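You operate a simulated robot arm through the tools that you are given. There is no shell and no other tool. Be economical: measure what you need, move in short steps, check, and stop when the job is done.

Carry out the task below with a simulated two-armed robot. There is one attempt and no reset: what you move stays moved.

## Task
Mount the print in the tray with the slider at LIGHT.
Fine: one push on the green key, one cycle; pull the tray out again and switch the mounter off; vacuum, clamps and the other prints stay.

It is judged by the outcome, as a careful person would: the job done as asked, and still so three seconds after it is handed in. It fails if anything else is knocked over, pushed out of place, dropped, spilled or broken.

## Robot
Two 7-joint arms with fingered hands on one trunk, on a base that drives. Base frame: it is fixed to the floor where the robot stands at the start and does not move with it; the origin is under the middle of the robot, x ahead of it, y to its left, z up; the surface under the hand at the start is at about z = 1060. Lengths are in mm, angles in rad, forces in N, time in s.
The left shoulder is at the start at [29, 125, 1307], the right one opposite. With the tool pointing down near the work surface each hand reaches from about 440 to 840 mm from the robot's upright axis, wherever it stands, measured 20 degrees to its own side. Places, roughly: green mounter key [600, -200, 1100]; grey vacuum dial [1000, -200, 900]; leaf print [1500, -250, 250]; mounter switch [500, -200, 1100]; mounter tray [600, 100, 900]; orange mounter slider [700, -200, 1100]; red ball clamp [1700, -100, 1000]; thick blue board (29x23x2 cm) [600, 0, 900]; white vacuum button [900, -200, 900]; yellow ball clamp [1500, -100, 1000]. Payload 3.6 kg a hand.
The tool frame of a hand sits at the grasp point between the pads (the TCP): z along the fingers, y along the line on which they close. The tips reach 34 mm beyond it. The gripper opens to 116 mm. The gripper's body begins 40 mm behind the TCP. The gripper is a hand of 5 fingers: y runs from the thumb to the fingers, the wrist lies at [-16, -160, -164] in the tool frame, and closing takes about 1.5 s.
Orientation is told as [roll, pitch, yaw] about the base's x, y, z axes, in that order, counted from this pose: with the fingers straight down and the wrist toward the robot, the tool's x, y and z point along [0, 1, 0], [1, 0, 0] and [0, 0, -1] of the base frame.

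## Interface
- The arms move only by the tool step_arm. It takes "left_rows", "right_rows" or both (then of equal length, played together; a hand with none holds still); each is text: rows parted by semicolons, each of 6 numbers parted by spaces: the shift along the tool's x, y, z in mm, then the turn, a rotation vector about the tool's x, y, z in rad. In form: tx ty tz rx ry rz; .... A call has 1 to 8 rows; each row is the pose to reach, as a shift and turn from the pose commanded when the call began, along the tool's axes at that moment. "left_hand" and "right_hand" are, for a hand that has rows, the closure, from 0 (fully open) to 1 (shut), set as the call begins (left out, the last holds). Rows are played at 5 a second. More than 50 mm and 0.15 rad between two rows, or a gripper value outside its range, and nothing of the call is played. Where a pose cannot be reached the arm comes as near as it can. A force on the tool above 70 N (or 10 N above the force at the start of the call, whichever is more), or a blocked arm, ends the call early, and 0.2 s more pass. The fingers move at their own pace (about 153 mm/s each) and stop on an object; they squeeze with about 28 N. The grip force told is the motor's: it shows also when the fingers shut on nothing. Time passes only in rows, and 0.2 s behind the last, so rows that repeat a pose let the fingers close. The reply holds the time, the measured pose of the TCP, the force on the tool along the base axes, the opening and the grip force, in the units named above and with some noise, with the torque about the TCP (base axes, N m) and any sound that the robot's microphone picked up.
- Cameras (640 x 400 px; columns grow to the right, rows downward): "scene" is now at [109.2, -6.6, 1483.5]; the picture's right is [-0.10, -0.99, -0.00], its down [-0.55, 0.06, -0.83] and it looks along [0.83, -0.09, -0.55] (base axes); focal length 214 px, centre (320, 200). "left" rides on the left gripper at [-69, -134, -110] in its tool frame; the picture's right is [-0.77, -0.19, 0.61], its down [0.59, -0.58, 0.57] and it looks along [0.25, 0.79, 0.55] (tool axes); focal length 256 px, centre (320, 200). "right" rides on the right gripper at [69, -134, -110] in its tool frame; the picture's right is [-0.77, 0.19, -0.61], its down [-0.59, -0.58, 0.57] and it looks along [-0.25, 0.80, 0.55] (tool axes); focal length 256 px, centre (320, 200). There is no depth. A picture from a camera that has moved, and an enlarged one, comes with that camera's place and axes in the base frame and with its lens.
- grab_frame(camera): a new picture of that camera. The clock stands still meanwhile.
- raise_lower(by): slides the trunk up (or, below 0, down) by that many mm; the arms and the scene camera ride with it, the base frame stays. It gives what a move gives, with no picture.
- roll_base(legs): drives the robot by 1 to 6 legs, each [ahead, turn to the left] in mm and rad, along the robot's own axes; the way and the turn of a leg run together, so that a leg with both is an arc; at most 1500 mm and 3.142 rad a leg. The arms and the cameras ride along, it lands a little off, and it stops where it bumps. It gives what a move gives.
- finger_targets(index, middle, ring, little, thumb_bend, thumb_turn, hand): sets how far each is bent, from 0 (flat) to 100 (curled in); at 30 the hand is open as for a grip, at 70 the pads meet at the TCP. One left out holds its place. A second passes; each finger stops where it meets its share of the squeeze, and holds until it gets a number again. A gripper value or a shape takes the hand back. It gives what a move gives, with no picture; readings hold the bend of each and the force on index, middle, ring, little, thumb and palm. thumb_turn goes from beside the hand (0) to across from the fingers (100), as for a grip.
- grasp_type(shape, hand): the hand has 5 fingers and takes this shape, open, in about a second: jaw (thumb against the fingers, like two jaws); tri (thumb and two fingers); tip (a fingertip pinch); poke (one finger out to press); point (the index stretched); flat (the hand flat); cup (the hand cupped); fist (a fist). The gripper value then closes the fingers along that shape, each until it touches; the sizes above hold for jaw. It gives what a move gives, with no picture.
- head_to(pan, tilt): turns the head with the scene camera to pan (to the left, within 1.501 rad either way) and tilt (down, from -0.506 to 1.204), counted from straight ahead of the robot. It gives what a move gives.
- close_up(camera, box): a new picture of the part [left, top, right, bottom] of that camera's present view, enlarged. The clock stands still meanwhile.
- close_job(): hands the job in; it is judged then, once.

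Go step by step. Nothing tells you exact positions but the pictures and the camera data: compare them with the known pose of the tool, close in by small moves and look again before you grip or let go. The budget is 120 turns and 88 pictures, counting those below and the enlarged ones. Unless the task says otherwise, let go and move clear before handing in, and close with one line.

The tools are called after "Emit:" as name(argument=value, ...) on one line, values as JSON. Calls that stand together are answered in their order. step_arm: Moves the arms, as the interface text tells. Its arguments: {"type":"object","properties":{"left_rows":{"type":"string"},"left_hand":{"type":"number"},"right_rows":{"type":"string"},"right_hand":{"type":"number"}},"required":[]} The other tools are called the same way: raise_lower (by) slides the trunk up or down; grasp_type (shape, hand) gives the hand a shape; finger_targets (index, middle, ring, little, thumb_bend, thumb_turn, hand) moves the fingers one by one; roll_base (legs) drives the base; head_to (pan, tilt) turns the head that bears the scene camera; grab_frame (camera) takes a picture; close_up (camera, box) takes an enlarged picture of a part of a camera's view; close_job () hands the job in.

At the start:

```text
clock: 0.0
left_position: [451.7, 94.0, 1350.2]
left_tool_rot: [-0.002, 0.0, 0.001]
left_force: [0.2, -0.1, -0.5]
left_ft_torque: [0.0, -0.02, -0.02]
left_grip_width: 115.9
left_grasp_force: 0.1
left_shape: jaw
left_bend: [30.0, 30.0, 30.0, 30.0, 30.0, 97.0]
left_finger forces: [0.0, 0.0, 0.0, 0.1, 0.0, 0.0]
right_position: [491.4, -314.7, 1414.2]
right_tool_rot: [0.0, 0.0, -0.001]
right_force: [0.1, 0.3, -0.4]
right_ft_torque: [0.01, 0.0, 0.02]
right_grip_width: 115.7
right_grasp_force: 0.0
right_shape: jaw
right_bend: [30.0, 30.0, 30.0, 30.0, 30.0, 97.0]
right_finger forces: [0.0, 0.1, 0.0, 0.0, 0.0, 0.0]
trunk travel left (down, up): [-500.0, 262.0]
robot x, y, heading: [-2.0, 1.4, -0.002]
head pan, tilt: [-0.103, 0.586]
```

scene: 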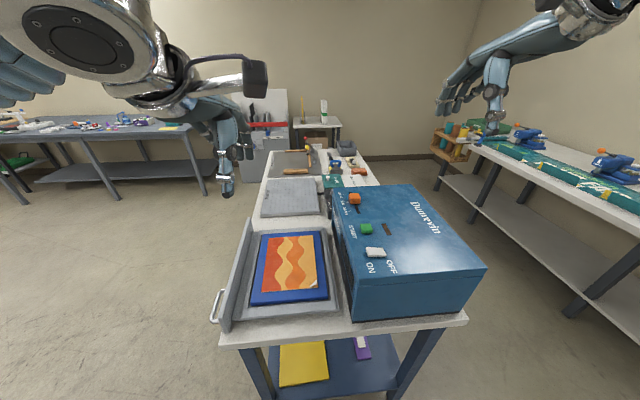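
right: 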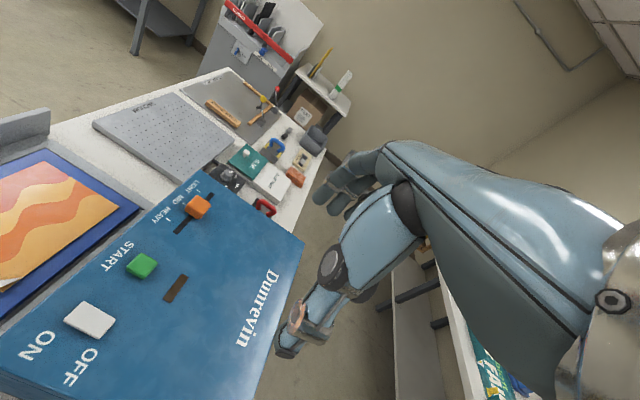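
left: 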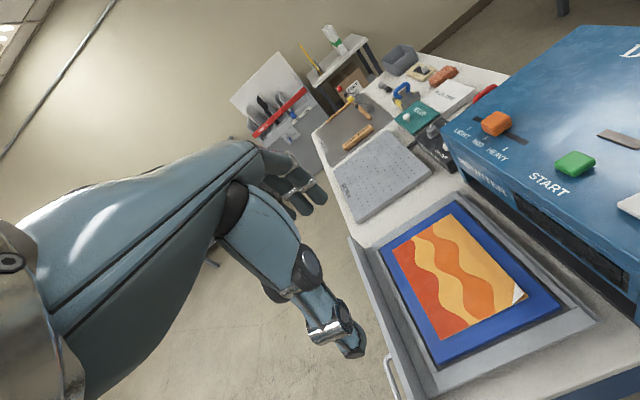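

I see the blue mounter with its tray pulled out to the left, holding a print on the blue board, and the slider, green START key and white ON/OFF switch on top. I'll look closer at the panel and the tray before I move.

Emit:
close_up(camera="scene", box=[320, 170, 500, 290])

Emit:
close_up(camera="left", box=[420, 60, 640, 200])

Emit:
close_up(camera="scene", box=[200, 200, 350, 350])

```text
3.33 times, centred on (410, 230) of scene
camera zoom: at [109.2, -6.6, 1483.5], right [-0.1, -0.99, 0.0], down [-0.55, 0.06, -0.83], along [0.83, -0.09, -0.55], focal length 715 px, centre (20, 100)
```

zoom: 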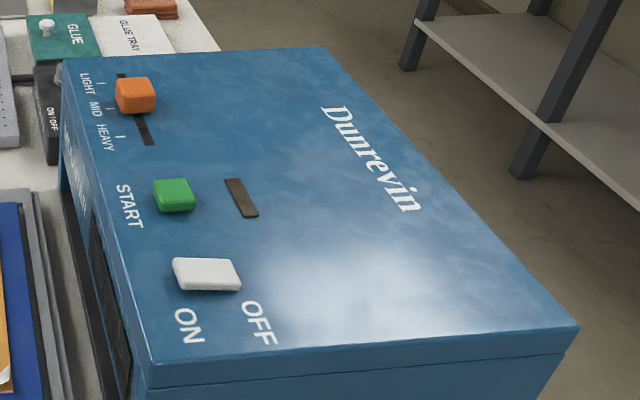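

```text
2.86 times, centred on (530, 130) of left
camera zoom: at [317.7, 24.9, 1459.9], right [-0.19, -0.77, -0.61], down [-0.58, 0.59, -0.57], along [0.79, 0.25, -0.55], focal length 731 px, centre (-280, 400)
```

zoom: 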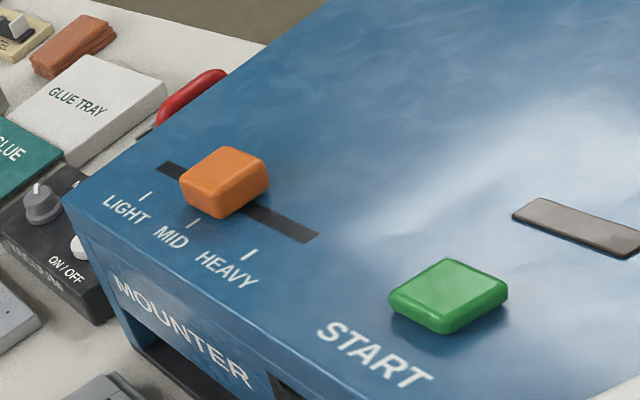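

```text
2.67 times, centred on (275, 275) of scene
camera zoom: at [109.2, -6.6, 1483.5], right [-0.1, -0.99, 0.0], down [-0.55, 0.06, -0.83], along [0.83, -0.09, -0.55], focal length 572 px, centre (440, 0)
```

zoom: 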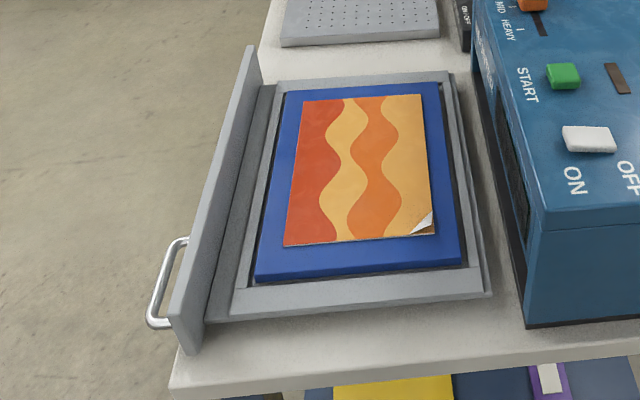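

The slider sits at MID, near (725, -197, 1070). I put LIGHT at about x = 772, START near (561, -187, 1075) and the switch near (474, -186). Next I'll look closer at the switch state, the handle and the slider.

Emit:
close_up(camera="right", box=[0, 180, 240, 400])

Emit:
close_up(camera="left", box=[330, 180, 640, 400])

Emit:
close_up(camera="scene", box=[350, 230, 420, 290])

```text
1.82 times, centred on (120, 290) of right
camera zoom: at [358.1, -245.9, 1523.8], right [0.19, -0.77, 0.61], down [-0.58, -0.59, -0.57], along [0.8, -0.25, -0.55], focal length 465 px, centre (684, 36)
```

zoom: 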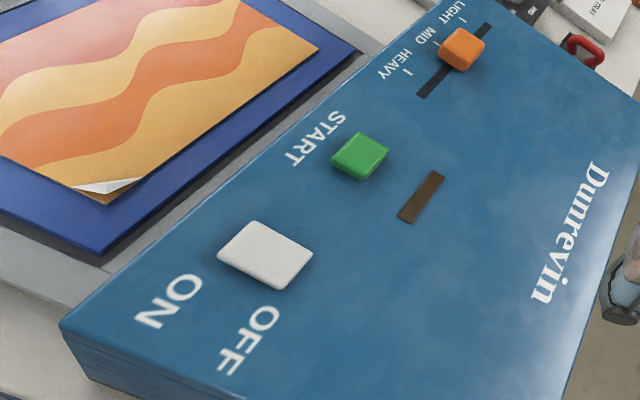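

```text
1.82 times, centred on (485, 290) of left
camera zoom: at [317.7, 24.9, 1459.9], right [-0.19, -0.77, -0.61], down [-0.58, 0.59, -0.57], along [0.79, 0.25, -0.55], focal length 465 px, centre (20, 36)
```

zoom: 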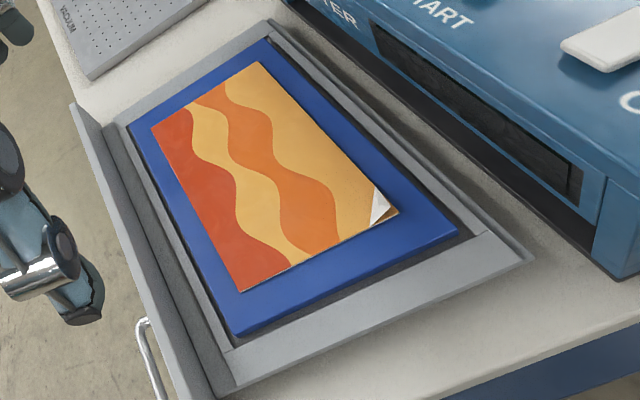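

```text
6.67 times, centred on (385, 260) of scene
camera zoom: at [109.2, -6.6, 1483.5], right [-0.1, -0.99, 0.0], down [-0.55, 0.06, -0.83], along [0.83, -0.09, -0.55], focal length 1430 px, centre (-113, -200)
```

zoom: 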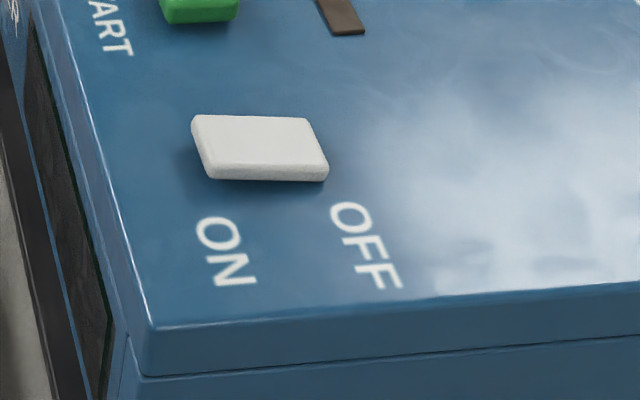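

The rocker looks pressed at OFF and the lamp is dark, so the mounter is off. I'll shape the right hand to poke and bring it above the switch.

Emit:
grasp_type(shape="poke", hand="right")

Emit:
step_arm(right_rows="30 0 45 0 0 0;60 0 90 0 0 0;90 0 135 0 0 0;120 0 180 0 0 0;130 0 220 0 0 0;130 0 220 0 0 0")

Emit:
grab_frame(camera="scene")

Emit:
grab_frame(camera="right")

```text
clock: 0.9
left_position: [452.3, 94.8, 1350.0]
left_tool_rot: [-0.001, 0.0, -0.001]
left_force: [0.0, -0.7, -0.1]
left_ft_torque: [0.0, -0.02, -0.01]
left_grip_width: 115.7
left_grasp_force: 0.0
left_shape: jaw
left_bend: [30.0, 30.0, 30.0, 30.0, 30.0, 97.0]
left_finger forces: [0.0, 0.1, 0.0, 0.1, 0.1, 0.1]
right_position: [492.0, -315.4, 1414.6]
right_tool_rot: [-0.001, 0.001, -0.001]
right_force: [0.2, -0.7, -0.2]
right_ft_torque: [0.0, 0.0, 0.01]
right_grip_width: 0.1
right_grasp_force: 0.0
right_shape: poke
right_bend: [70.0, 70.0, 98.0, 98.0, 0.0, 100.0]
right_finger forces: [0.0, 0.0, 0.0, 0.1, 0.0, 0.1]
trunk travel left (down, up): [-500.0, 262.0]
robot x, y, heading: [3.6, 1.6, 0.0]
head pan, tilt: [-0.103, 0.586]
```

```text
refused: row 1 steps farther than a row can; nothing moved
```

```text
78 pictures are left
camera scene: at [109.2, -6.6, 1483.5], right [-0.1, -0.99, 0.0], down [-0.55, 0.06, -0.83], along [0.83, -0.09, -0.55], focal length 214 px, centre (320, 200)
```

scene: 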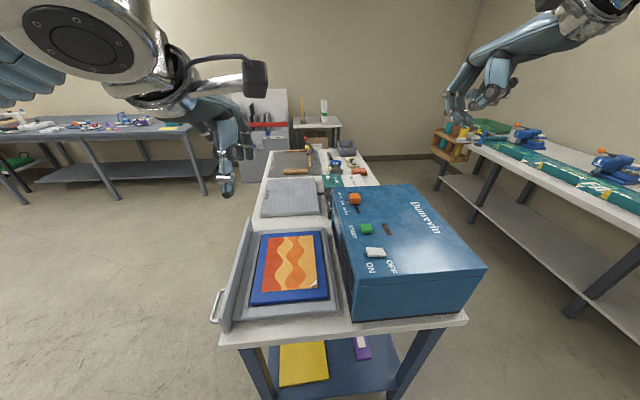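

```text
77 pictures are left
camera right: at [358.1, -245.9, 1523.8], right [0.19, -0.77, 0.61], down [-0.58, -0.59, -0.57], along [0.8, -0.25, -0.55], focal length 256 px, centre (320, 200)
```

right: 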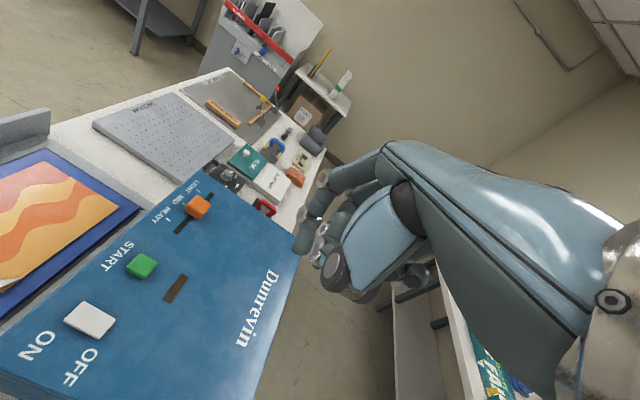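

The poke shape curls two fingers toward the TCP. I'll bring the right hand over the switch in rows of less than 50 mm.

Emit:
step_arm(right_rows="24 -3 38 0 0 0;48 -6 76 0 0 0;72 -8 114 0 0 0;96 -11 152 0 0 0;120 -14 190 0 0 0;143 -17 224 0 0 0;143 -17 224 0 0 0")

Emit:
grab_frame(camera="scene")

Emit:
grab_frame(camera="right")

```text
clock: 2.5
left_position: [451.0, 93.8, 1349.2]
left_tool_rot: [0.0, -0.001, 0.002]
left_force: [0.2, 0.3, 0.2]
left_ft_torque: [0.01, 0.01, -0.02]
left_grip_width: 115.9
left_grasp_force: 0.0
left_shape: jaw
left_bend: [30.0, 30.0, 30.0, 30.0, 30.0, 97.0]
left_finger forces: [0.0, 0.0, 0.0, 0.1, 0.1, 0.1]
right_position: [476.8, -170.9, 1189.8]
right_tool_rot: [0.001, 0.002, 0.0]
right_force: [0.2, 0.2, -0.5]
right_ft_torque: [0.02, -0.02, 0.01]
right_grip_width: 0.1
right_grasp_force: 0.2
right_shape: poke
right_bend: [70.0, 70.0, 98.0, 98.0, 0.0, 100.0]
right_finger forces: [0.0, 0.0, 0.0, 0.0, 0.1, 0.0]
trunk travel left (down, up): [-500.0, 262.0]
robot x, y, heading: [-1.1, 1.9, -0.0]
head pan, tilt: [-0.103, 0.586]
```

```text
76 pictures are left
camera scene: at [108.8, -6.9, 1483.5], right [-0.1, -0.99, 0.0], down [-0.55, 0.06, -0.83], along [0.83, -0.09, -0.55], focal length 214 px, centre (320, 200)
```

scene: 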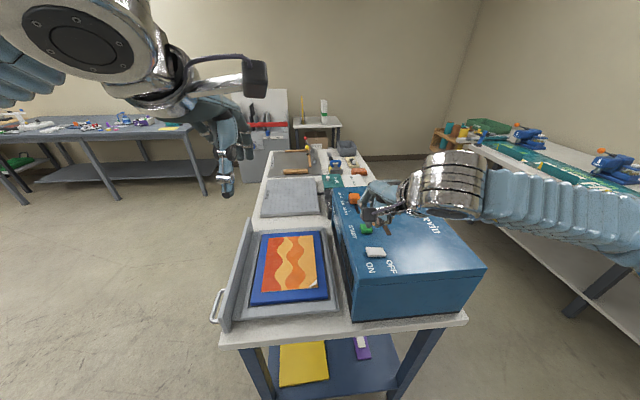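

```text
75 pictures are left
camera right: at [341.7, -101.6, 1300.9], right [0.19, -0.77, 0.61], down [-0.58, -0.59, -0.57], along [0.8, -0.25, -0.55], focal length 256 px, centre (320, 200)
```

right: 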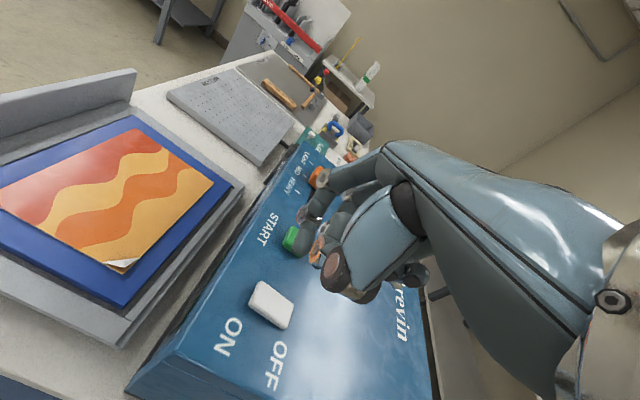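

I'll enlarge the view of the fingers to find the pressing tip.

Emit:
close_up(camera="right", box=[220, 150, 440, 310])

Emit:
close_up(camera="scene", box=[330, 160, 460, 260])

```text
2.50 times, centred on (330, 230) of right
camera zoom: at [341.7, -101.6, 1300.9], right [0.19, -0.77, 0.61], down [-0.58, -0.59, -0.57], along [0.8, -0.25, -0.55], focal length 640 px, centre (295, 125)
```

zoom: 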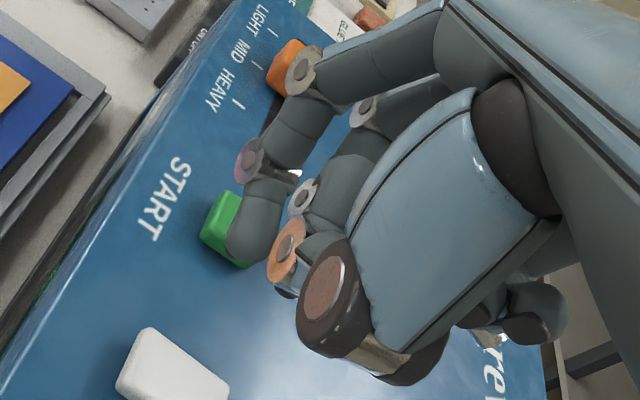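

```text
4.00 times, centred on (395, 210) of scene
camera zoom: at [108.8, -6.9, 1483.5], right [-0.1, -0.99, 0.0], down [-0.55, 0.06, -0.83], along [0.83, -0.09, -0.55], focal length 858 px, centre (20, 160)
```

zoom: 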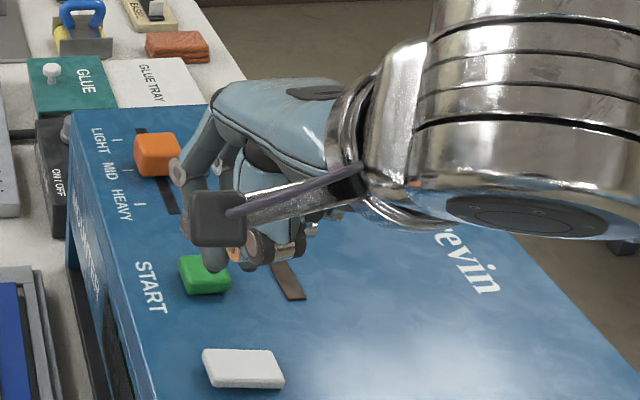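

The index tip is about 40 mm below the TCP, near (482, -164, 1149). I'll curl the middle finger out of the way so that only the index presses.

Emit:
finger_targets(hand="right", middle=98)

Emit:
step_arm(right_rows="0 -4 25 0 0 0;0 -4 45 0 0 0;0 -4 58 0 0 0;0 -4 58 0 0 0")

Emit:
close_up(camera="right", box=[180, 150, 440, 350])

Emit:
close_up(camera="scene", box=[330, 200, 430, 280])

```text
clock: 3.5
left_position: [451.7, 94.8, 1348.7]
left_tool_rot: [-0.001, 0.001, 0.0]
left_force: [-0.5, 0.4, 0.0]
left_ft_torque: [-0.04, -0.02, -0.02]
left_grip_width: 115.5
left_grasp_force: 0.0
left_shape: jaw
left_bend: [30.0, 30.0, 30.0, 30.0, 30.0, 97.0]
left_finger forces: [0.0, 0.0, 0.0, 0.0, 0.0, 0.0]
right_position: [475.7, -170.4, 1191.3]
right_tool_rot: [-0.001, 0.0, -0.001]
right_force: [0.3, 0.0, -0.1]
right_ft_torque: [0.0, 0.01, 0.03]
right_grip_width: 31.1
right_grasp_force: 0.0
right_shape: fingers
right_bend: [70.0, 97.0, 98.0, 98.0, 0.0, 100.0]
right_finger forces: [0.0, 0.0, 0.1, 0.1, 0.0, 0.0]
trunk travel left (down, up): [-500.0, 262.0]
robot x, y, heading: [0.8, 0.0, -0.003]
head pan, tilt: [-0.103, 0.586]
```

```text
clock: 4.5
left_position: [452.3, 94.4, 1349.1]
left_tool_rot: [0.0, -0.002, 0.0]
left_force: [0.3, -0.2, -0.8]
left_ft_torque: [-0.01, 0.0, 0.0]
left_grip_width: 115.9
left_grasp_force: 0.1
left_shape: jaw
left_bend: [30.0, 30.0, 30.0, 30.0, 30.0, 97.0]
left_finger forces: [0.1, 0.0, 0.0, 0.0, 0.0, 0.0]
right_position: [472.6, -172.5, 1131.7]
right_tool_rot: [-0.002, 0.0, -0.001]
right_force: [0.4, -0.3, -0.2]
right_ft_torque: [0.01, -0.04, 0.01]
right_grip_width: 30.7
right_grasp_force: 0.1
right_shape: fingers
right_bend: [70.0, 97.0, 98.0, 98.0, 0.0, 100.0]
right_finger forces: [0.1, 0.1, 0.1, 0.0, 0.0, 0.1]
trunk travel left (down, up): [-500.0, 262.0]
robot x, y, heading: [-2.8, 0.4, -0.0]
head pan, tilt: [-0.103, 0.586]
```

```text
2.00 times, centred on (310, 250) of right
camera zoom: at [339.3, -103.2, 1242.5], right [0.19, -0.77, 0.61], down [-0.58, -0.59, -0.57], along [0.79, -0.25, -0.55], focal length 512 px, centre (340, 100)
```

zoom: 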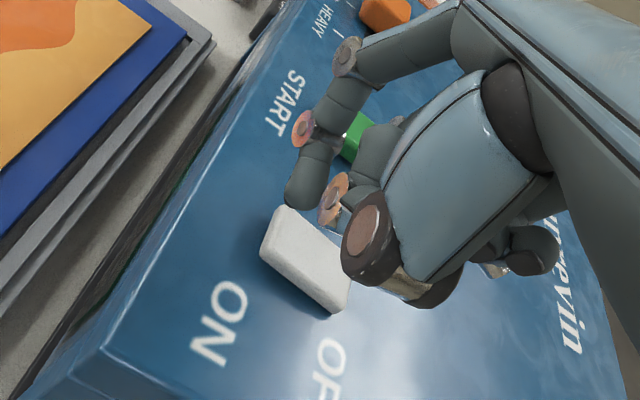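

```text
5.00 times, centred on (380, 240) of scene
camera zoom: at [109.2, -6.3, 1483.5], right [-0.1, -0.99, 0.0], down [-0.55, 0.06, -0.83], along [0.83, -0.09, -0.55], focal length 1072 px, centre (20, 0)
```

zoom: 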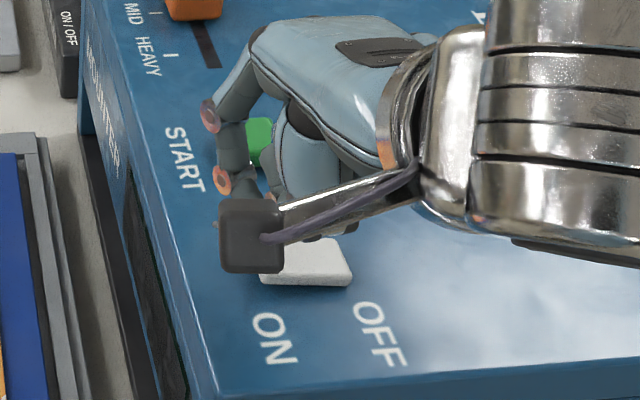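

The rocker's ON end is raised and spans about y = -167 to -213 at x ≈ 471. I'll shift the tip onto its ON half and press down gently.

Emit:
step_arm(right_rows="-9 -12 0 0 0 0;-9 -12 6 0 0 0;-9 -12 12 0 0 0;-9 -12 17 0 0 0;-9 -12 21 0 0 0;-9 -12 25 0 0 0")

Emit:
close_up(camera="right", box=[180, 150, 440, 350])

```text
clock: 5.9
left_position: [451.3, 94.9, 1348.6]
left_tool_rot: [-0.001, 0.0, 0.0]
left_force: [-0.2, -0.5, 0.3]
left_ft_torque: [-0.04, 0.02, 0.02]
left_grip_width: 116.0
left_grasp_force: 0.0
left_shape: jaw
left_bend: [30.0, 30.0, 30.0, 30.0, 30.0, 97.0]
left_finger forces: [0.1, 0.0, 0.0, 0.0, 0.0, 0.0]
right_position: [458.9, -179.9, 1106.1]
right_tool_rot: [0.0, -0.001, -0.001]
right_force: [-1.3, 0.3, 0.2]
right_ft_torque: [0.0, -0.01, -0.01]
right_grip_width: 30.8
right_grasp_force: 0.0
right_shape: fingers
right_bend: [70.0, 97.0, 98.0, 98.0, 0.0, 100.0]
right_finger forces: [0.0, 0.1, 0.0, 0.0, 0.0, 0.1]
trunk travel left (down, up): [-500.0, 262.0]
robot x, y, heading: [0.0, 2.0, -0.003]
head pan, tilt: [-0.103, 0.586]
```

```text
2.00 times, centred on (310, 250) of right
camera zoom: at [325.3, -111.3, 1216.2], right [0.19, -0.77, 0.61], down [-0.58, -0.59, -0.57], along [0.79, -0.25, -0.55], focal length 512 px, centre (340, 100)
```

zoom: 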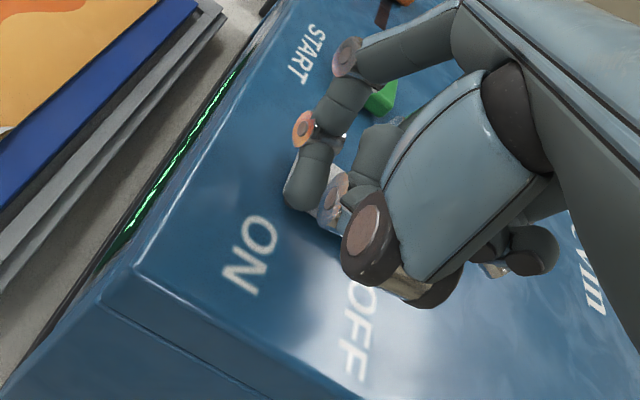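

A green glow now shows along the opening. I'll lift off and check the rocker.

Emit:
step_arm(right_rows="0 20 -40 0 0 0;0 60 -60 0 0 0;0 90 -60 0 0 0")

Emit:
close_up(camera="scene", box=[320, 180, 480, 300])

Emit:
grab_frame(camera="right")

```text
clock: 6.7
left_position: [452.7, 96.1, 1349.4]
left_tool_rot: [-0.001, 0.002, 0.002]
left_force: [-0.6, 0.6, -1.0]
left_ft_torque: [0.01, 0.0, 0.01]
left_grip_width: 115.9
left_grasp_force: 0.1
left_shape: jaw
left_bend: [30.0, 30.0, 30.0, 30.0, 30.0, 97.0]
left_finger forces: [0.1, 0.1, 0.1, 0.0, 0.1, 0.0]
right_position: [551.6, -180.9, 1167.1]
right_tool_rot: [0.001, -0.001, 0.001]
right_force: [1.3, -0.5, -0.5]
right_ft_torque: [0.02, 0.02, -0.01]
right_grip_width: 30.5
right_grasp_force: 0.0
right_shape: fingers
right_bend: [70.0, 97.0, 98.0, 98.0, 0.0, 100.0]
right_finger forces: [0.0, 0.0, 0.0, 0.0, 0.0, 0.0]
trunk travel left (down, up): [-500.0, 262.0]
robot x, y, heading: [4.4, -0.3, 0.007]
head pan, tilt: [-0.103, 0.586]
```

```text
3.33 times, centred on (400, 240) of scene
camera zoom: at [109.8, -6.3, 1483.4], right [-0.1, -0.99, 0.0], down [-0.55, 0.06, -0.83], along [0.83, -0.09, -0.55], focal length 715 px, centre (53, 67)
```

zoom: 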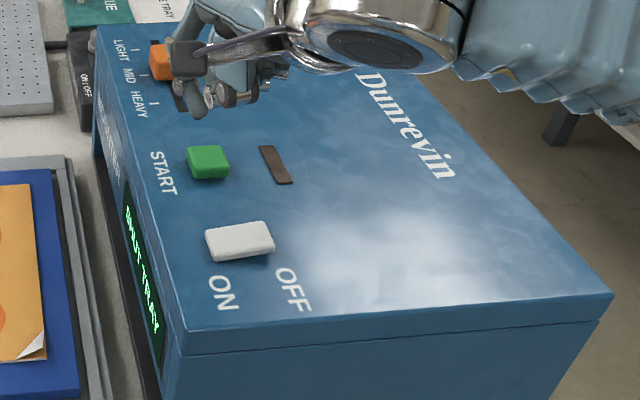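

```text
68 pictures are left
camera right: at [417.6, -111.6, 1277.7], right [0.19, -0.77, 0.61], down [-0.58, -0.59, -0.56], along [0.79, -0.25, -0.55], focal length 256 px, centre (320, 200)
```

right: 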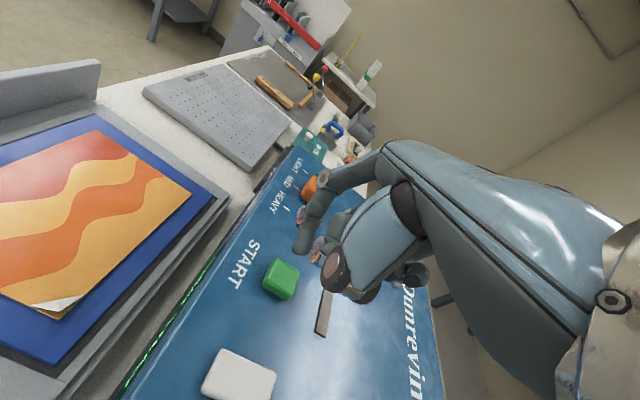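

The mounter is on and its front display is lit. I'll read the display through the left camera.

Emit:
close_up(camera="left", box=[450, 130, 640, 290])

```text
2.50 times, centred on (545, 210) of left
camera zoom: at [318.4, 25.3, 1459.7], right [-0.19, -0.77, -0.61], down [-0.58, 0.59, -0.57], along [0.79, 0.25, -0.56], focal length 640 px, centre (-242, 175)
```

zoom: 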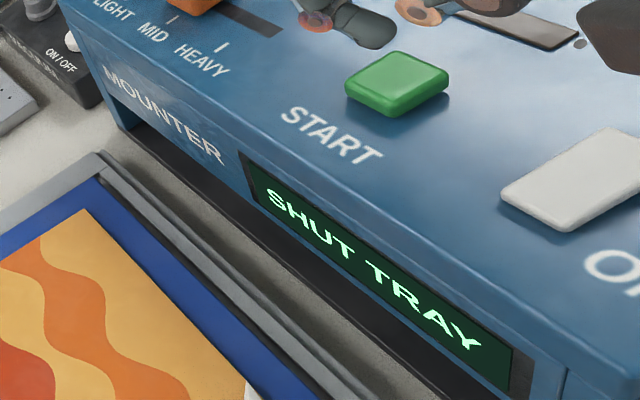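

It reads SHUT TRAY. Now the slider: I'll put the index tip just behind the knob and look before I push.

Emit:
step_arm(right_rows="-5 40 0 0 0 0;-12 80 0 0 0 0;-19 121 0 0 0 0;-19 121 30 0 0 0;-19 121 50 0 0 0;-19 121 50 0 0 0")

Emit:
grab_frame(camera="right")

Emit:
close_up(camera="left", box=[420, 60, 640, 200])

```text
clock: 8.1
left_position: [451.1, 94.4, 1349.0]
left_tool_rot: [0.0, -0.001, -0.001]
left_force: [0.2, -0.3, -1.5]
left_ft_torque: [0.0, 0.02, 0.0]
left_grip_width: 115.9
left_grasp_force: 0.1
left_shape: jaw
left_bend: [30.0, 30.0, 30.0, 30.0, 30.0, 97.0]
left_finger forces: [0.0, 0.0, 0.0, 0.0, 0.0, 0.1]
right_position: [669.5, -200.6, 1118.1]
right_tool_rot: [-0.001, 0.001, -0.002]
right_force: [0.4, 1.1, 0.8]
right_ft_torque: [0.0, 0.06, 0.03]
right_grip_width: 30.7
right_grasp_force: 0.0
right_shape: fingers
right_bend: [70.0, 97.0, 98.0, 98.0, 0.0, 100.0]
right_finger forces: [0.1, 0.0, 0.0, 0.1, 0.1, 0.1]
trunk travel left (down, up): [-500.0, 262.0]
robot x, y, heading: [2.4, -0.5, 0.0]
head pan, tilt: [-0.103, 0.586]
```

```text
66 pictures are left
camera right: at [534.5, -132.2, 1228.0], right [0.19, -0.77, 0.61], down [-0.58, -0.59, -0.57], along [0.8, -0.25, -0.55], focal length 256 px, centre (320, 200)
```

right: 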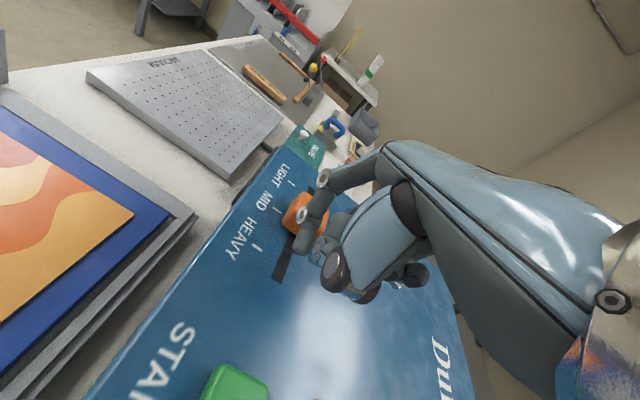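

```text
2.86 times, centred on (530, 130) of left
camera zoom: at [317.5, 25.0, 1460.0], right [-0.19, -0.77, -0.61], down [-0.58, 0.59, -0.57], along [0.79, 0.25, -0.55], focal length 731 px, centre (-280, 400)
```

zoom: 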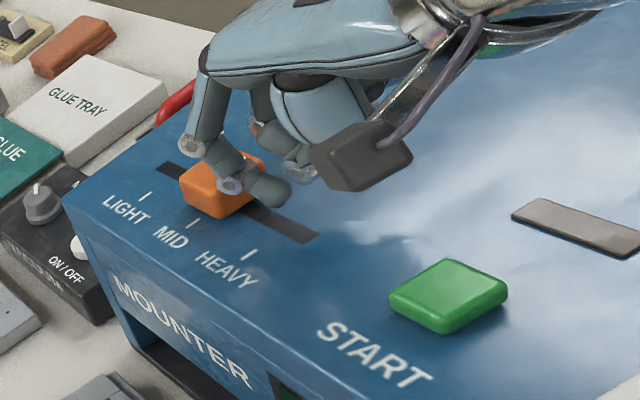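

The index curls back over the knob. I'll lift and straighten it so the last joint is steeper, then look again.

Emit:
step_arm(right_rows="0 -20 -30 0 0 0;0 -40 -40 0 0 0")

Emit:
finger_targets(hand="right", index=48)

Emit:
close_up(camera="left", box=[420, 40, 640, 200])

Emit:
close_up(camera="right", box=[180, 130, 420, 330])

```text
clock: 8.7
left_position: [451.3, 95.0, 1350.8]
left_tool_rot: [-0.001, 0.0, 0.0]
left_force: [0.6, 0.3, -0.5]
left_ft_torque: [0.0, -0.01, -0.02]
left_grip_width: 115.9
left_grasp_force: 0.1
left_shape: jaw
left_bend: [30.0, 30.0, 30.0, 30.0, 30.0, 97.0]
left_finger forces: [0.1, 0.0, 0.0, 0.0, 0.1, 0.0]
right_position: [630.7, -200.8, 1155.1]
right_tool_rot: [0.0, -0.001, -0.001]
right_force: [0.3, -0.8, 0.6]
right_ft_torque: [0.01, 0.03, -0.01]
right_grip_width: 30.7
right_grasp_force: 0.2
right_shape: fingers
right_bend: [70.0, 97.0, 98.0, 98.0, 0.0, 100.0]
right_finger forces: [0.1, 0.0, 0.0, 0.0, 0.0, 0.0]
trunk travel left (down, up): [-500.0, 262.0]
robot x, y, heading: [0.1, 0.0, -0.003]
head pan, tilt: [-0.103, 0.586]
```

```text
clock: 9.7
left_position: [452.5, 94.0, 1349.3]
left_tool_rot: [-0.001, -0.001, 0.0]
left_force: [0.3, 0.0, 0.6]
left_ft_torque: [-0.02, 0.0, -0.06]
left_grip_width: 115.7
left_grasp_force: 0.1
left_shape: jaw
left_bend: [30.0, 30.0, 30.0, 30.0, 30.0, 97.0]
left_finger forces: [0.1, 0.0, 0.0, 0.0, 0.0, 0.0]
right_position: [630.8, -198.9, 1155.4]
right_tool_rot: [0.0, -0.001, -0.001]
right_force: [-0.8, 0.3, 0.3]
right_ft_torque: [0.0, -0.02, 0.0]
right_grip_width: 53.9
right_grasp_force: 0.0
right_shape: fingers
right_bend: [48.0, 97.0, 98.0, 98.0, 0.0, 100.0]
right_finger forces: [0.1, 0.1, 0.1, 0.1, 0.1, 0.1]
trunk travel left (down, up): [-500.0, 262.0]
robot x, y, heading: [1.2, 0.5, -0.002]
head pan, tilt: [-0.103, 0.586]
```

```text
2.50 times, centred on (530, 120) of left
camera zoom: at [317.9, 25.0, 1459.9], right [-0.19, -0.77, -0.61], down [-0.58, 0.59, -0.57], along [0.79, 0.25, -0.55], focal length 640 px, centre (-205, 400)
```

zoom: 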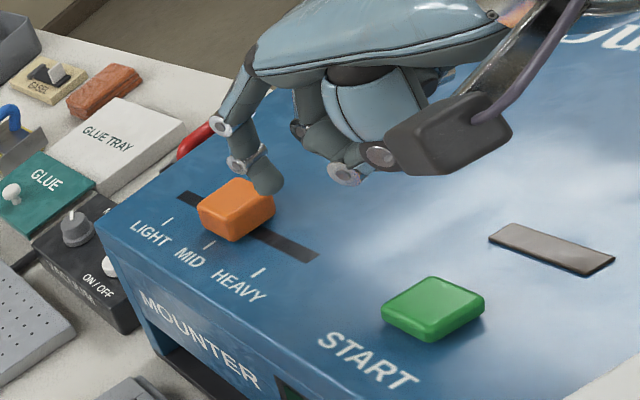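

```text
2.00 times, centred on (300, 230) of right
camera zoom: at [496.0, -130.6, 1266.2], right [0.19, -0.77, 0.61], down [-0.58, -0.59, -0.57], along [0.8, -0.25, -0.55], focal length 512 px, centre (360, 140)
```

zoom: 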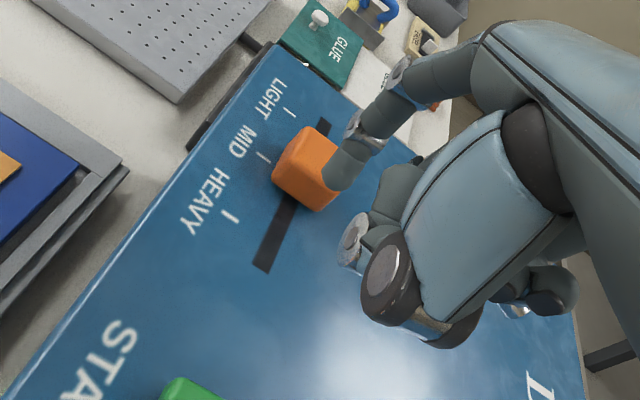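

Straightening the index puts the curled knuckles lowest. I'll go back to the bent index, descend further behind the knob, and slide forward into it.

Emit:
finger_targets(hand="right", index=68)

Emit:
step_arm(right_rows="0 -5 25 0 0 0;0 -5 48 0 0 0;0 -5 48 0 0 0;0 10 48 0 0 0;0 20 48 0 0 0;0 30 48 0 0 0")

Emit:
close_up(camera="left", box=[420, 40, 640, 200])

Emit:
close_up(camera="right", box=[180, 130, 420, 330])

```text
clock: 10.7
left_position: [452.9, 93.8, 1348.9]
left_tool_rot: [0.0, 0.001, 0.001]
left_force: [0.1, -0.5, -0.6]
left_ft_torque: [-0.02, 0.0, 0.02]
left_grip_width: 115.9
left_grasp_force: 0.1
left_shape: jaw
left_bend: [30.0, 30.0, 30.0, 30.0, 30.0, 97.0]
left_finger forces: [0.0, 0.0, 0.0, 0.0, 0.0, 0.0]
right_position: [630.1, -200.8, 1154.6]
right_tool_rot: [0.001, -0.001, -0.002]
right_force: [0.6, -0.2, 0.3]
right_ft_torque: [-0.01, -0.01, 0.0]
right_grip_width: 34.7
right_grasp_force: 0.1
right_shape: fingers
right_bend: [68.0, 97.0, 98.0, 98.0, 0.0, 100.0]
right_finger forces: [0.0, 0.0, 0.0, 0.0, 0.1, 0.0]
trunk travel left (down, up): [-500.0, 262.0]
robot x, y, heading: [3.3, 2.2, 0.004]
head pan, tilt: [-0.103, 0.586]
```

```text
clock: 12.1
left_position: [452.1, 95.0, 1349.5]
left_tool_rot: [0.0, 0.001, 0.0]
left_force: [0.2, 1.0, -0.6]
left_ft_torque: [0.03, -0.01, 0.01]
left_grip_width: 115.6
left_grasp_force: 0.1
left_shape: jaw
left_bend: [30.0, 30.0, 30.0, 30.0, 30.0, 97.0]
left_finger forces: [0.0, 0.0, 0.0, 0.0, 0.0, 0.0]
right_position: [660.6, -198.6, 1108.8]
right_tool_rot: [0.002, 0.0, 0.0]
right_force: [0.2, 0.4, 0.2]
right_ft_torque: [-0.01, 0.01, -0.01]
right_grip_width: 34.9
right_grasp_force: 0.1
right_shape: fingers
right_bend: [68.0, 97.0, 98.0, 98.0, 0.0, 100.0]
right_finger forces: [0.1, 0.0, 0.0, 0.1, 0.0, 0.0]
trunk travel left (down, up): [-500.0, 262.0]
robot x, y, heading: [-1.0, 1.1, 0.003]
head pan, tilt: [-0.103, 0.586]
```

```text
2.50 times, centred on (530, 120) of left
camera zoom: at [318.3, 25.2, 1459.7], right [-0.19, -0.77, -0.61], down [-0.58, 0.59, -0.57], along [0.79, 0.25, -0.56], focal length 640 px, centre (-205, 400)
```

zoom: 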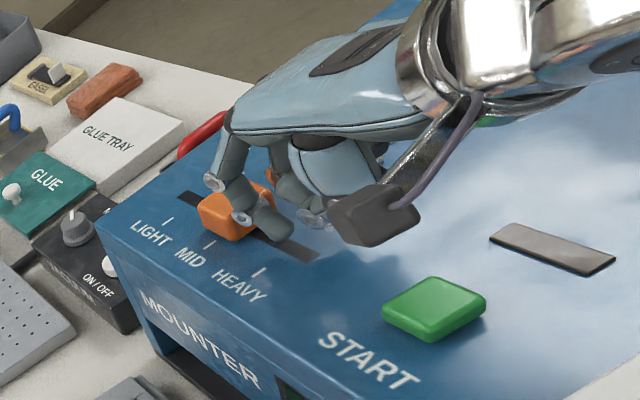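

```text
2.00 times, centred on (300, 230) of right
camera zoom: at [525.8, -129.3, 1219.4], right [0.19, -0.77, 0.61], down [-0.58, -0.59, -0.57], along [0.79, -0.25, -0.55], focal length 512 px, centre (360, 140)
```

zoom: 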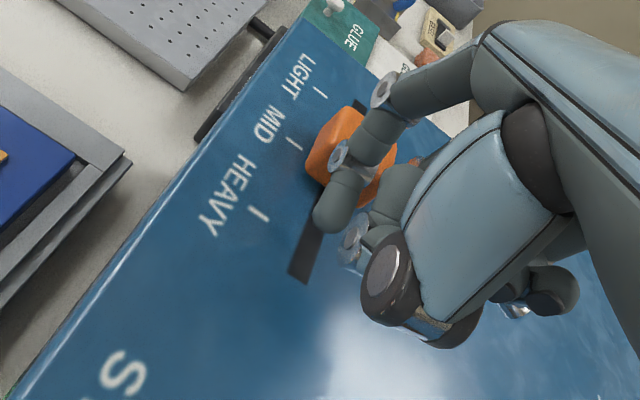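

The tip is just behind the knob. I'll push forward in small steps and watch the force.

Emit:
step_arm(right_rows="0 8 2 0 0 0;0 16 3 0 0 0;0 24 3 0 0 0;0 32 3 0 0 0;0 40 3 0 0 0;0 40 3 0 0 0")

Emit:
close_up(camera="left", box=[420, 40, 640, 200])

Emit:
close_up(camera="right", box=[180, 130, 420, 330])

```text
clock: 13.5
left_position: [452.0, 95.2, 1349.8]
left_tool_rot: [-0.001, -0.002, -0.001]
left_force: [0.1, 0.0, 0.2]
left_ft_torque: [0.02, -0.04, 0.0]
left_grip_width: 115.8
left_grasp_force: 0.0
left_shape: jaw
left_bend: [30.0, 30.0, 30.0, 30.0, 30.0, 97.0]
left_finger forces: [0.1, 0.0, 0.1, 0.1, 0.0, 0.1]
right_position: [700.3, -199.5, 1105.6]
right_tool_rot: [-0.001, 0.0, 0.0]
right_force: [-0.2, 0.0, -0.4]
right_ft_torque: [0.03, 0.01, -0.01]
right_grip_width: 34.4
right_grasp_force: 0.1
right_shape: fingers
right_bend: [68.0, 97.0, 98.0, 98.0, 0.0, 100.0]
right_finger forces: [0.1, 0.0, 0.0, 0.0, 0.1, 0.1]
trunk travel left (down, up): [-500.0, 262.0]
robot x, y, heading: [-1.3, -0.8, -0.004]
head pan, tilt: [-0.103, 0.586]
```

```text
2.50 times, centred on (530, 120) of left
camera zoom: at [317.7, 25.0, 1459.9], right [-0.19, -0.77, -0.61], down [-0.58, 0.59, -0.57], along [0.79, 0.25, -0.55], focal length 640 px, centre (-205, 400)
```

zoom: 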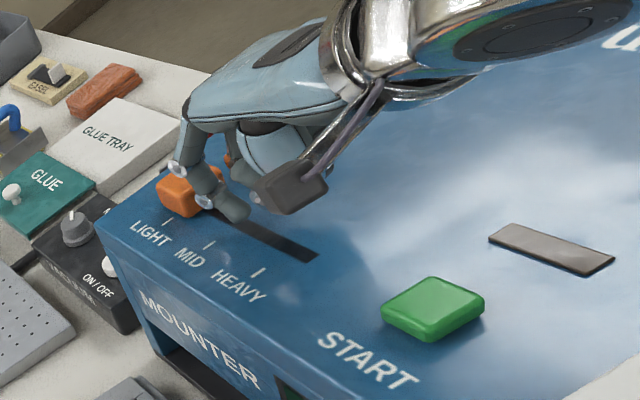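

```text
2.00 times, centred on (300, 230) of right
camera zoom: at [566.0, -130.1, 1216.4], right [0.19, -0.77, 0.61], down [-0.58, -0.59, -0.57], along [0.8, -0.25, -0.55], focal length 512 px, centre (360, 140)
```

zoom: 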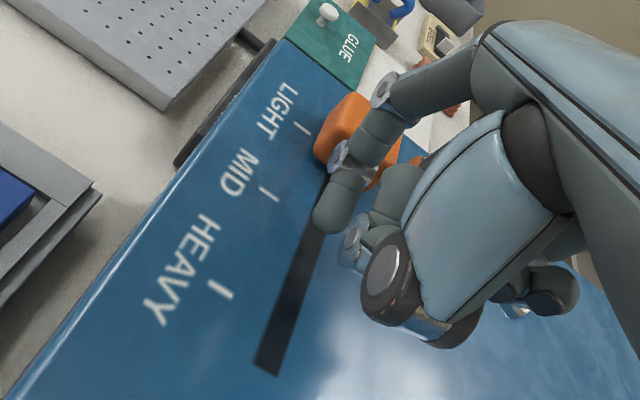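

The knob looks to be at LIGHT now. I'll back the finger off and check.

Emit:
step_arm(right_rows="0 -25 0 0 0 0;0 -50 -25 0 0 0;0 -95 -45 0 0 0;0 -120 -60 0 0 0")

Emit:
close_up(camera="left", box=[420, 60, 560, 160])

```text
clock: 14.5
left_position: [451.4, 94.2, 1349.5]
left_tool_rot: [-0.001, 0.0, 0.001]
left_force: [0.8, -0.5, -0.7]
left_ft_torque: [0.01, 0.0, -0.02]
left_grip_width: 116.1
left_grasp_force: 0.0
left_shape: jaw
left_bend: [30.0, 30.0, 30.0, 30.0, 30.0, 97.0]
left_finger forces: [0.1, 0.1, 0.1, 0.1, 0.0, 0.0]
right_position: [581.2, -198.2, 1165.5]
right_tool_rot: [0.0, 0.001, -0.002]
right_force: [-0.2, 0.3, -0.9]
right_ft_torque: [0.02, -0.01, 0.0]
right_grip_width: 34.5
right_grasp_force: 0.0
right_shape: fingers
right_bend: [68.0, 97.0, 98.0, 98.0, 0.0, 100.0]
right_finger forces: [0.1, 0.0, 0.1, 0.0, 0.1, 0.1]
trunk travel left (down, up): [-500.0, 262.0]
robot x, y, heading: [-1.8, 2.3, -0.001]
head pan, tilt: [-0.103, 0.586]
```

```text
4.00 times, centred on (490, 110) of left
camera zoom: at [317.5, 24.9, 1460.0], right [-0.19, -0.77, -0.61], down [-0.58, 0.59, -0.57], along [0.79, 0.25, -0.55], focal length 1024 px, centre (-360, 560)
```

zoom: 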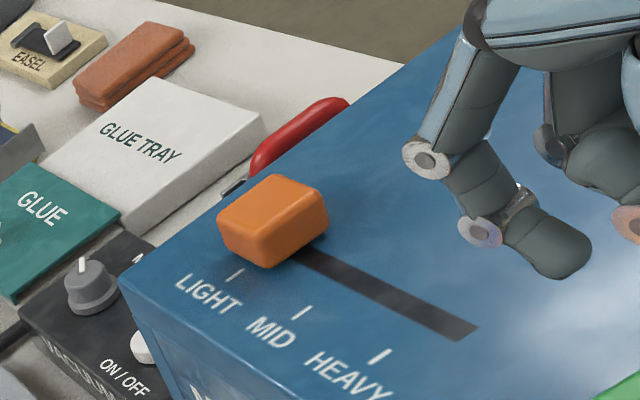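

The knob is at LIGHT, possibly a few millimetres past the tick. I'll check from the right camera and the scene.

Emit:
close_up(camera="scene", box=[325, 175, 395, 225])

Emit:
close_up(camera="right", box=[220, 110, 380, 230])

```text
8.00 times, centred on (360, 200) of scene
camera zoom: at [109.0, -6.5, 1483.5], right [-0.1, -0.99, 0.0], down [-0.55, 0.06, -0.83], along [0.83, -0.09, -0.55], focal length 1716 px, centre (0, 200)
```

zoom: 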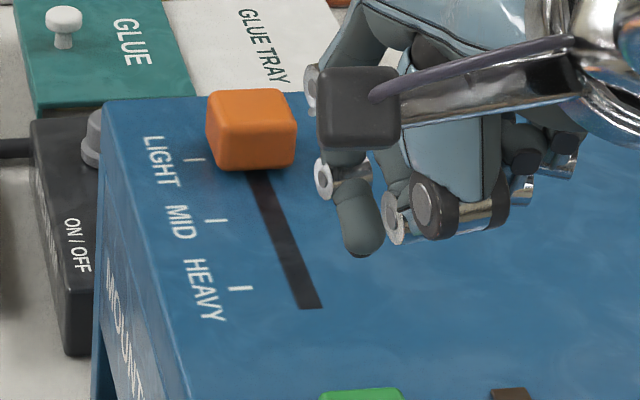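

```text
3.33 times, centred on (300, 170) of right
camera zoom: at [448.4, -128.3, 1276.2], right [0.19, -0.77, 0.61], down [-0.58, -0.59, -0.57], along [0.79, -0.25, -0.55], focal length 853 px, centre (387, 300)
```

zoom: 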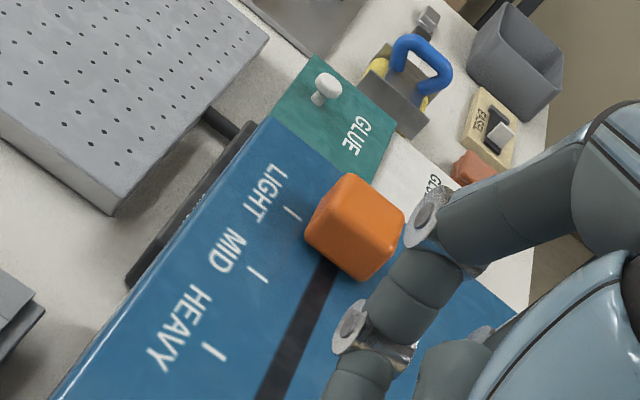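

The knob is at LIGHT, within a few millimetres of the tick. Now the left hand: I'll turn it so the wrist lies on the outer side and bring it above the tray handle.

Emit:
step_arm(left_rows="20 0 0 0 0 0.14;40 0 0 0 0 0.28;60 0 0 0 0 0.42;80 0 0 0 0 0.56;100 0 0 0 0 0.70;120 0 0 0 0 0.84;140 0 0 0 0 0.98;150 0 0 0 0 1.12")

Emit:
step_arm(left_rows="0 0 20 0 0 0.14;0 0 60 0 0 0.28;0 0 100 0 0 0.42;0 0 120 0 0 0.45;0 0 120 0 0 0.45")

Emit:
head_to(pan=0.4, tilt=0.9)

Emit:
grab_frame(camera="scene")

Emit:
grab_frame(camera="left")

```text
clock: 16.3
left_position: [451.2, 243.1, 1347.5]
left_tool_rot: [-0.002, -0.001, -1.122]
left_force: [0.3, -0.4, 0.9]
left_ft_torque: [-0.01, 0.0, 0.0]
left_grip_width: 116.0
left_grasp_force: 0.0
left_shape: jaw
left_bend: [30.0, 30.0, 30.0, 30.0, 30.0, 97.0]
left_finger forces: [0.1, 0.1, 0.0, 0.0, 0.0, 0.1]
right_position: [584.6, -197.9, 1165.0]
right_tool_rot: [0.0, 0.001, -0.003]
right_force: [-0.2, -0.5, -0.2]
right_ft_torque: [0.03, 0.02, -0.02]
right_grip_width: 34.2
right_grasp_force: 0.0
right_shape: fingers
right_bend: [68.0, 97.0, 98.0, 98.0, 0.0, 100.0]
right_finger forces: [0.1, 0.0, 0.0, 0.0, 0.0, 0.0]
trunk travel left (down, up): [-500.0, 262.0]
robot x, y, heading: [0.4, 0.9, 0.005]
head pan, tilt: [-0.103, 0.586]
```

```text
clock: 17.5
left_position: [452.0, 245.7, 1227.6]
left_tool_rot: [-0.004, -0.003, -1.57]
left_force: [0.7, 0.5, -0.1]
left_ft_torque: [-0.02, 0.02, -0.02]
left_grip_width: 115.9
left_grasp_force: 0.0
left_shape: jaw
left_bend: [30.0, 30.0, 30.0, 30.0, 30.0, 97.0]
left_finger forces: [0.0, 0.0, 0.0, 0.0, 0.0, 0.0]
right_position: [583.4, -196.6, 1165.5]
right_tool_rot: [-0.001, 0.0, 0.001]
right_force: [0.8, -0.5, 0.6]
right_ft_torque: [-0.01, 0.01, 0.05]
right_grip_width: 34.3
right_grasp_force: 0.1
right_shape: fingers
right_bend: [68.0, 97.0, 98.0, 98.0, 0.0, 100.0]
right_finger forces: [0.0, 0.0, 0.0, 0.0, 0.0, 0.0]
trunk travel left (down, up): [-500.0, 262.0]
robot x, y, heading: [-1.8, -1.2, -0.003]
head pan, tilt: [-0.103, 0.586]
```

```text
clock: 18.4
left_position: [451.4, 246.4, 1228.9]
left_tool_rot: [0.001, 0.0, -1.57]
left_force: [0.8, -1.2, 0.5]
left_ft_torque: [-0.03, 0.01, -0.02]
left_grip_width: 116.2
left_grasp_force: 0.1
left_shape: jaw
left_bend: [30.0, 30.0, 30.0, 30.0, 30.0, 97.0]
left_finger forces: [0.1, 0.0, 0.0, 0.0, 0.0, 0.1]
right_position: [583.8, -198.2, 1165.3]
right_tool_rot: [0.0, 0.001, -0.001]
right_force: [-0.4, -0.6, -0.2]
right_ft_torque: [-0.02, -0.03, 0.02]
right_grip_width: 34.7
right_grasp_force: 0.0
right_shape: fingers
right_bend: [68.0, 97.0, 98.0, 98.0, 0.0, 100.0]
right_finger forces: [0.0, 0.0, 0.0, 0.0, 0.0, 0.0]
trunk travel left (down, up): [-500.0, 262.0]
robot x, y, heading: [-0.2, 0.2, -0.003]
head pan, tilt: [0.4, 0.901]
```

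```text
55 pictures are left
camera scene: at [90.6, 32.2, 1457.5], right [0.39, -0.92, 0.0], down [-0.72, -0.3, -0.62], along [0.57, 0.24, -0.78], focal length 214 px, centre (320, 200)
```

scene: 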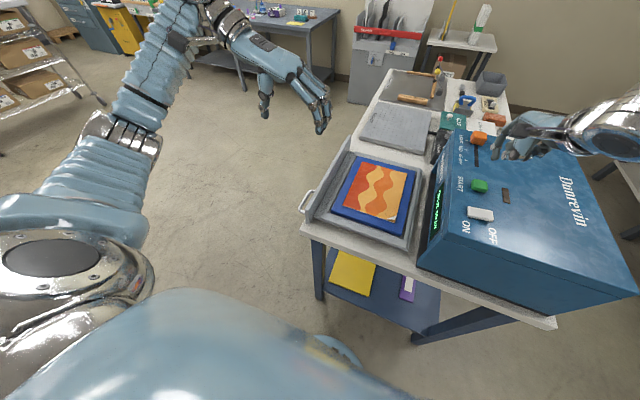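

```text
54 pictures are left
camera left: at [383.0, 379.4, 1338.6], right [-0.77, 0.19, -0.61], down [0.59, 0.58, -0.57], along [0.25, -0.8, -0.55], focal length 256 px, centre (320, 200)
```

left: 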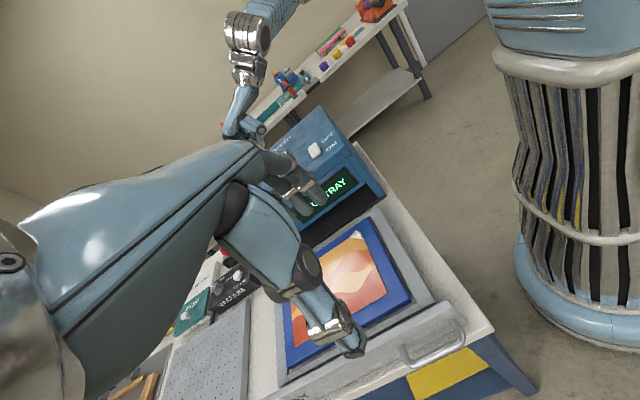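

The handle spans about x = 425 to 517 near y = 235, z = 910. I'll zoom in on it.

Emit:
close_up(camera="left", box=[300, 270, 500, 395])

Emit:
close_up(camera="scene", box=[280, 140, 440, 250])

```text
3.20 times, centred on (400, 332) of left
camera zoom: at [383.0, 379.4, 1338.6], right [-0.77, 0.19, -0.61], down [0.59, 0.58, -0.57], along [0.25, -0.8, -0.55], focal length 819 px, centre (64, -224)
```

zoom: 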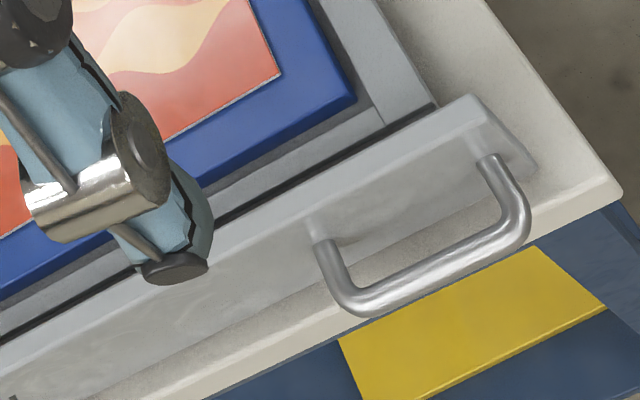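

```text
3.64 times, centred on (360, 195) of scene
camera zoom: at [90.6, 32.2, 1457.5], right [0.39, -0.92, 0.0], down [-0.72, -0.3, -0.62], along [0.57, 0.24, -0.78], focal length 780 px, centre (174, 218)
```

zoom: 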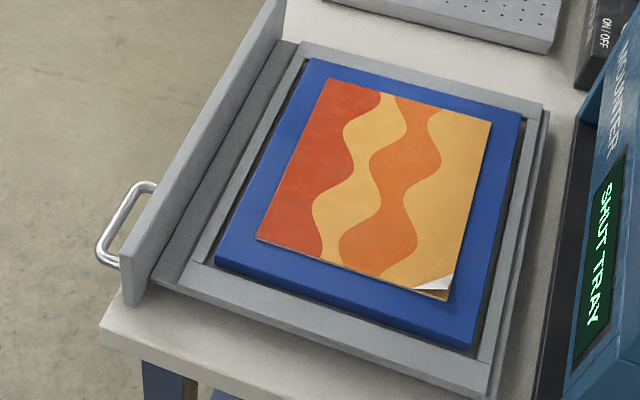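

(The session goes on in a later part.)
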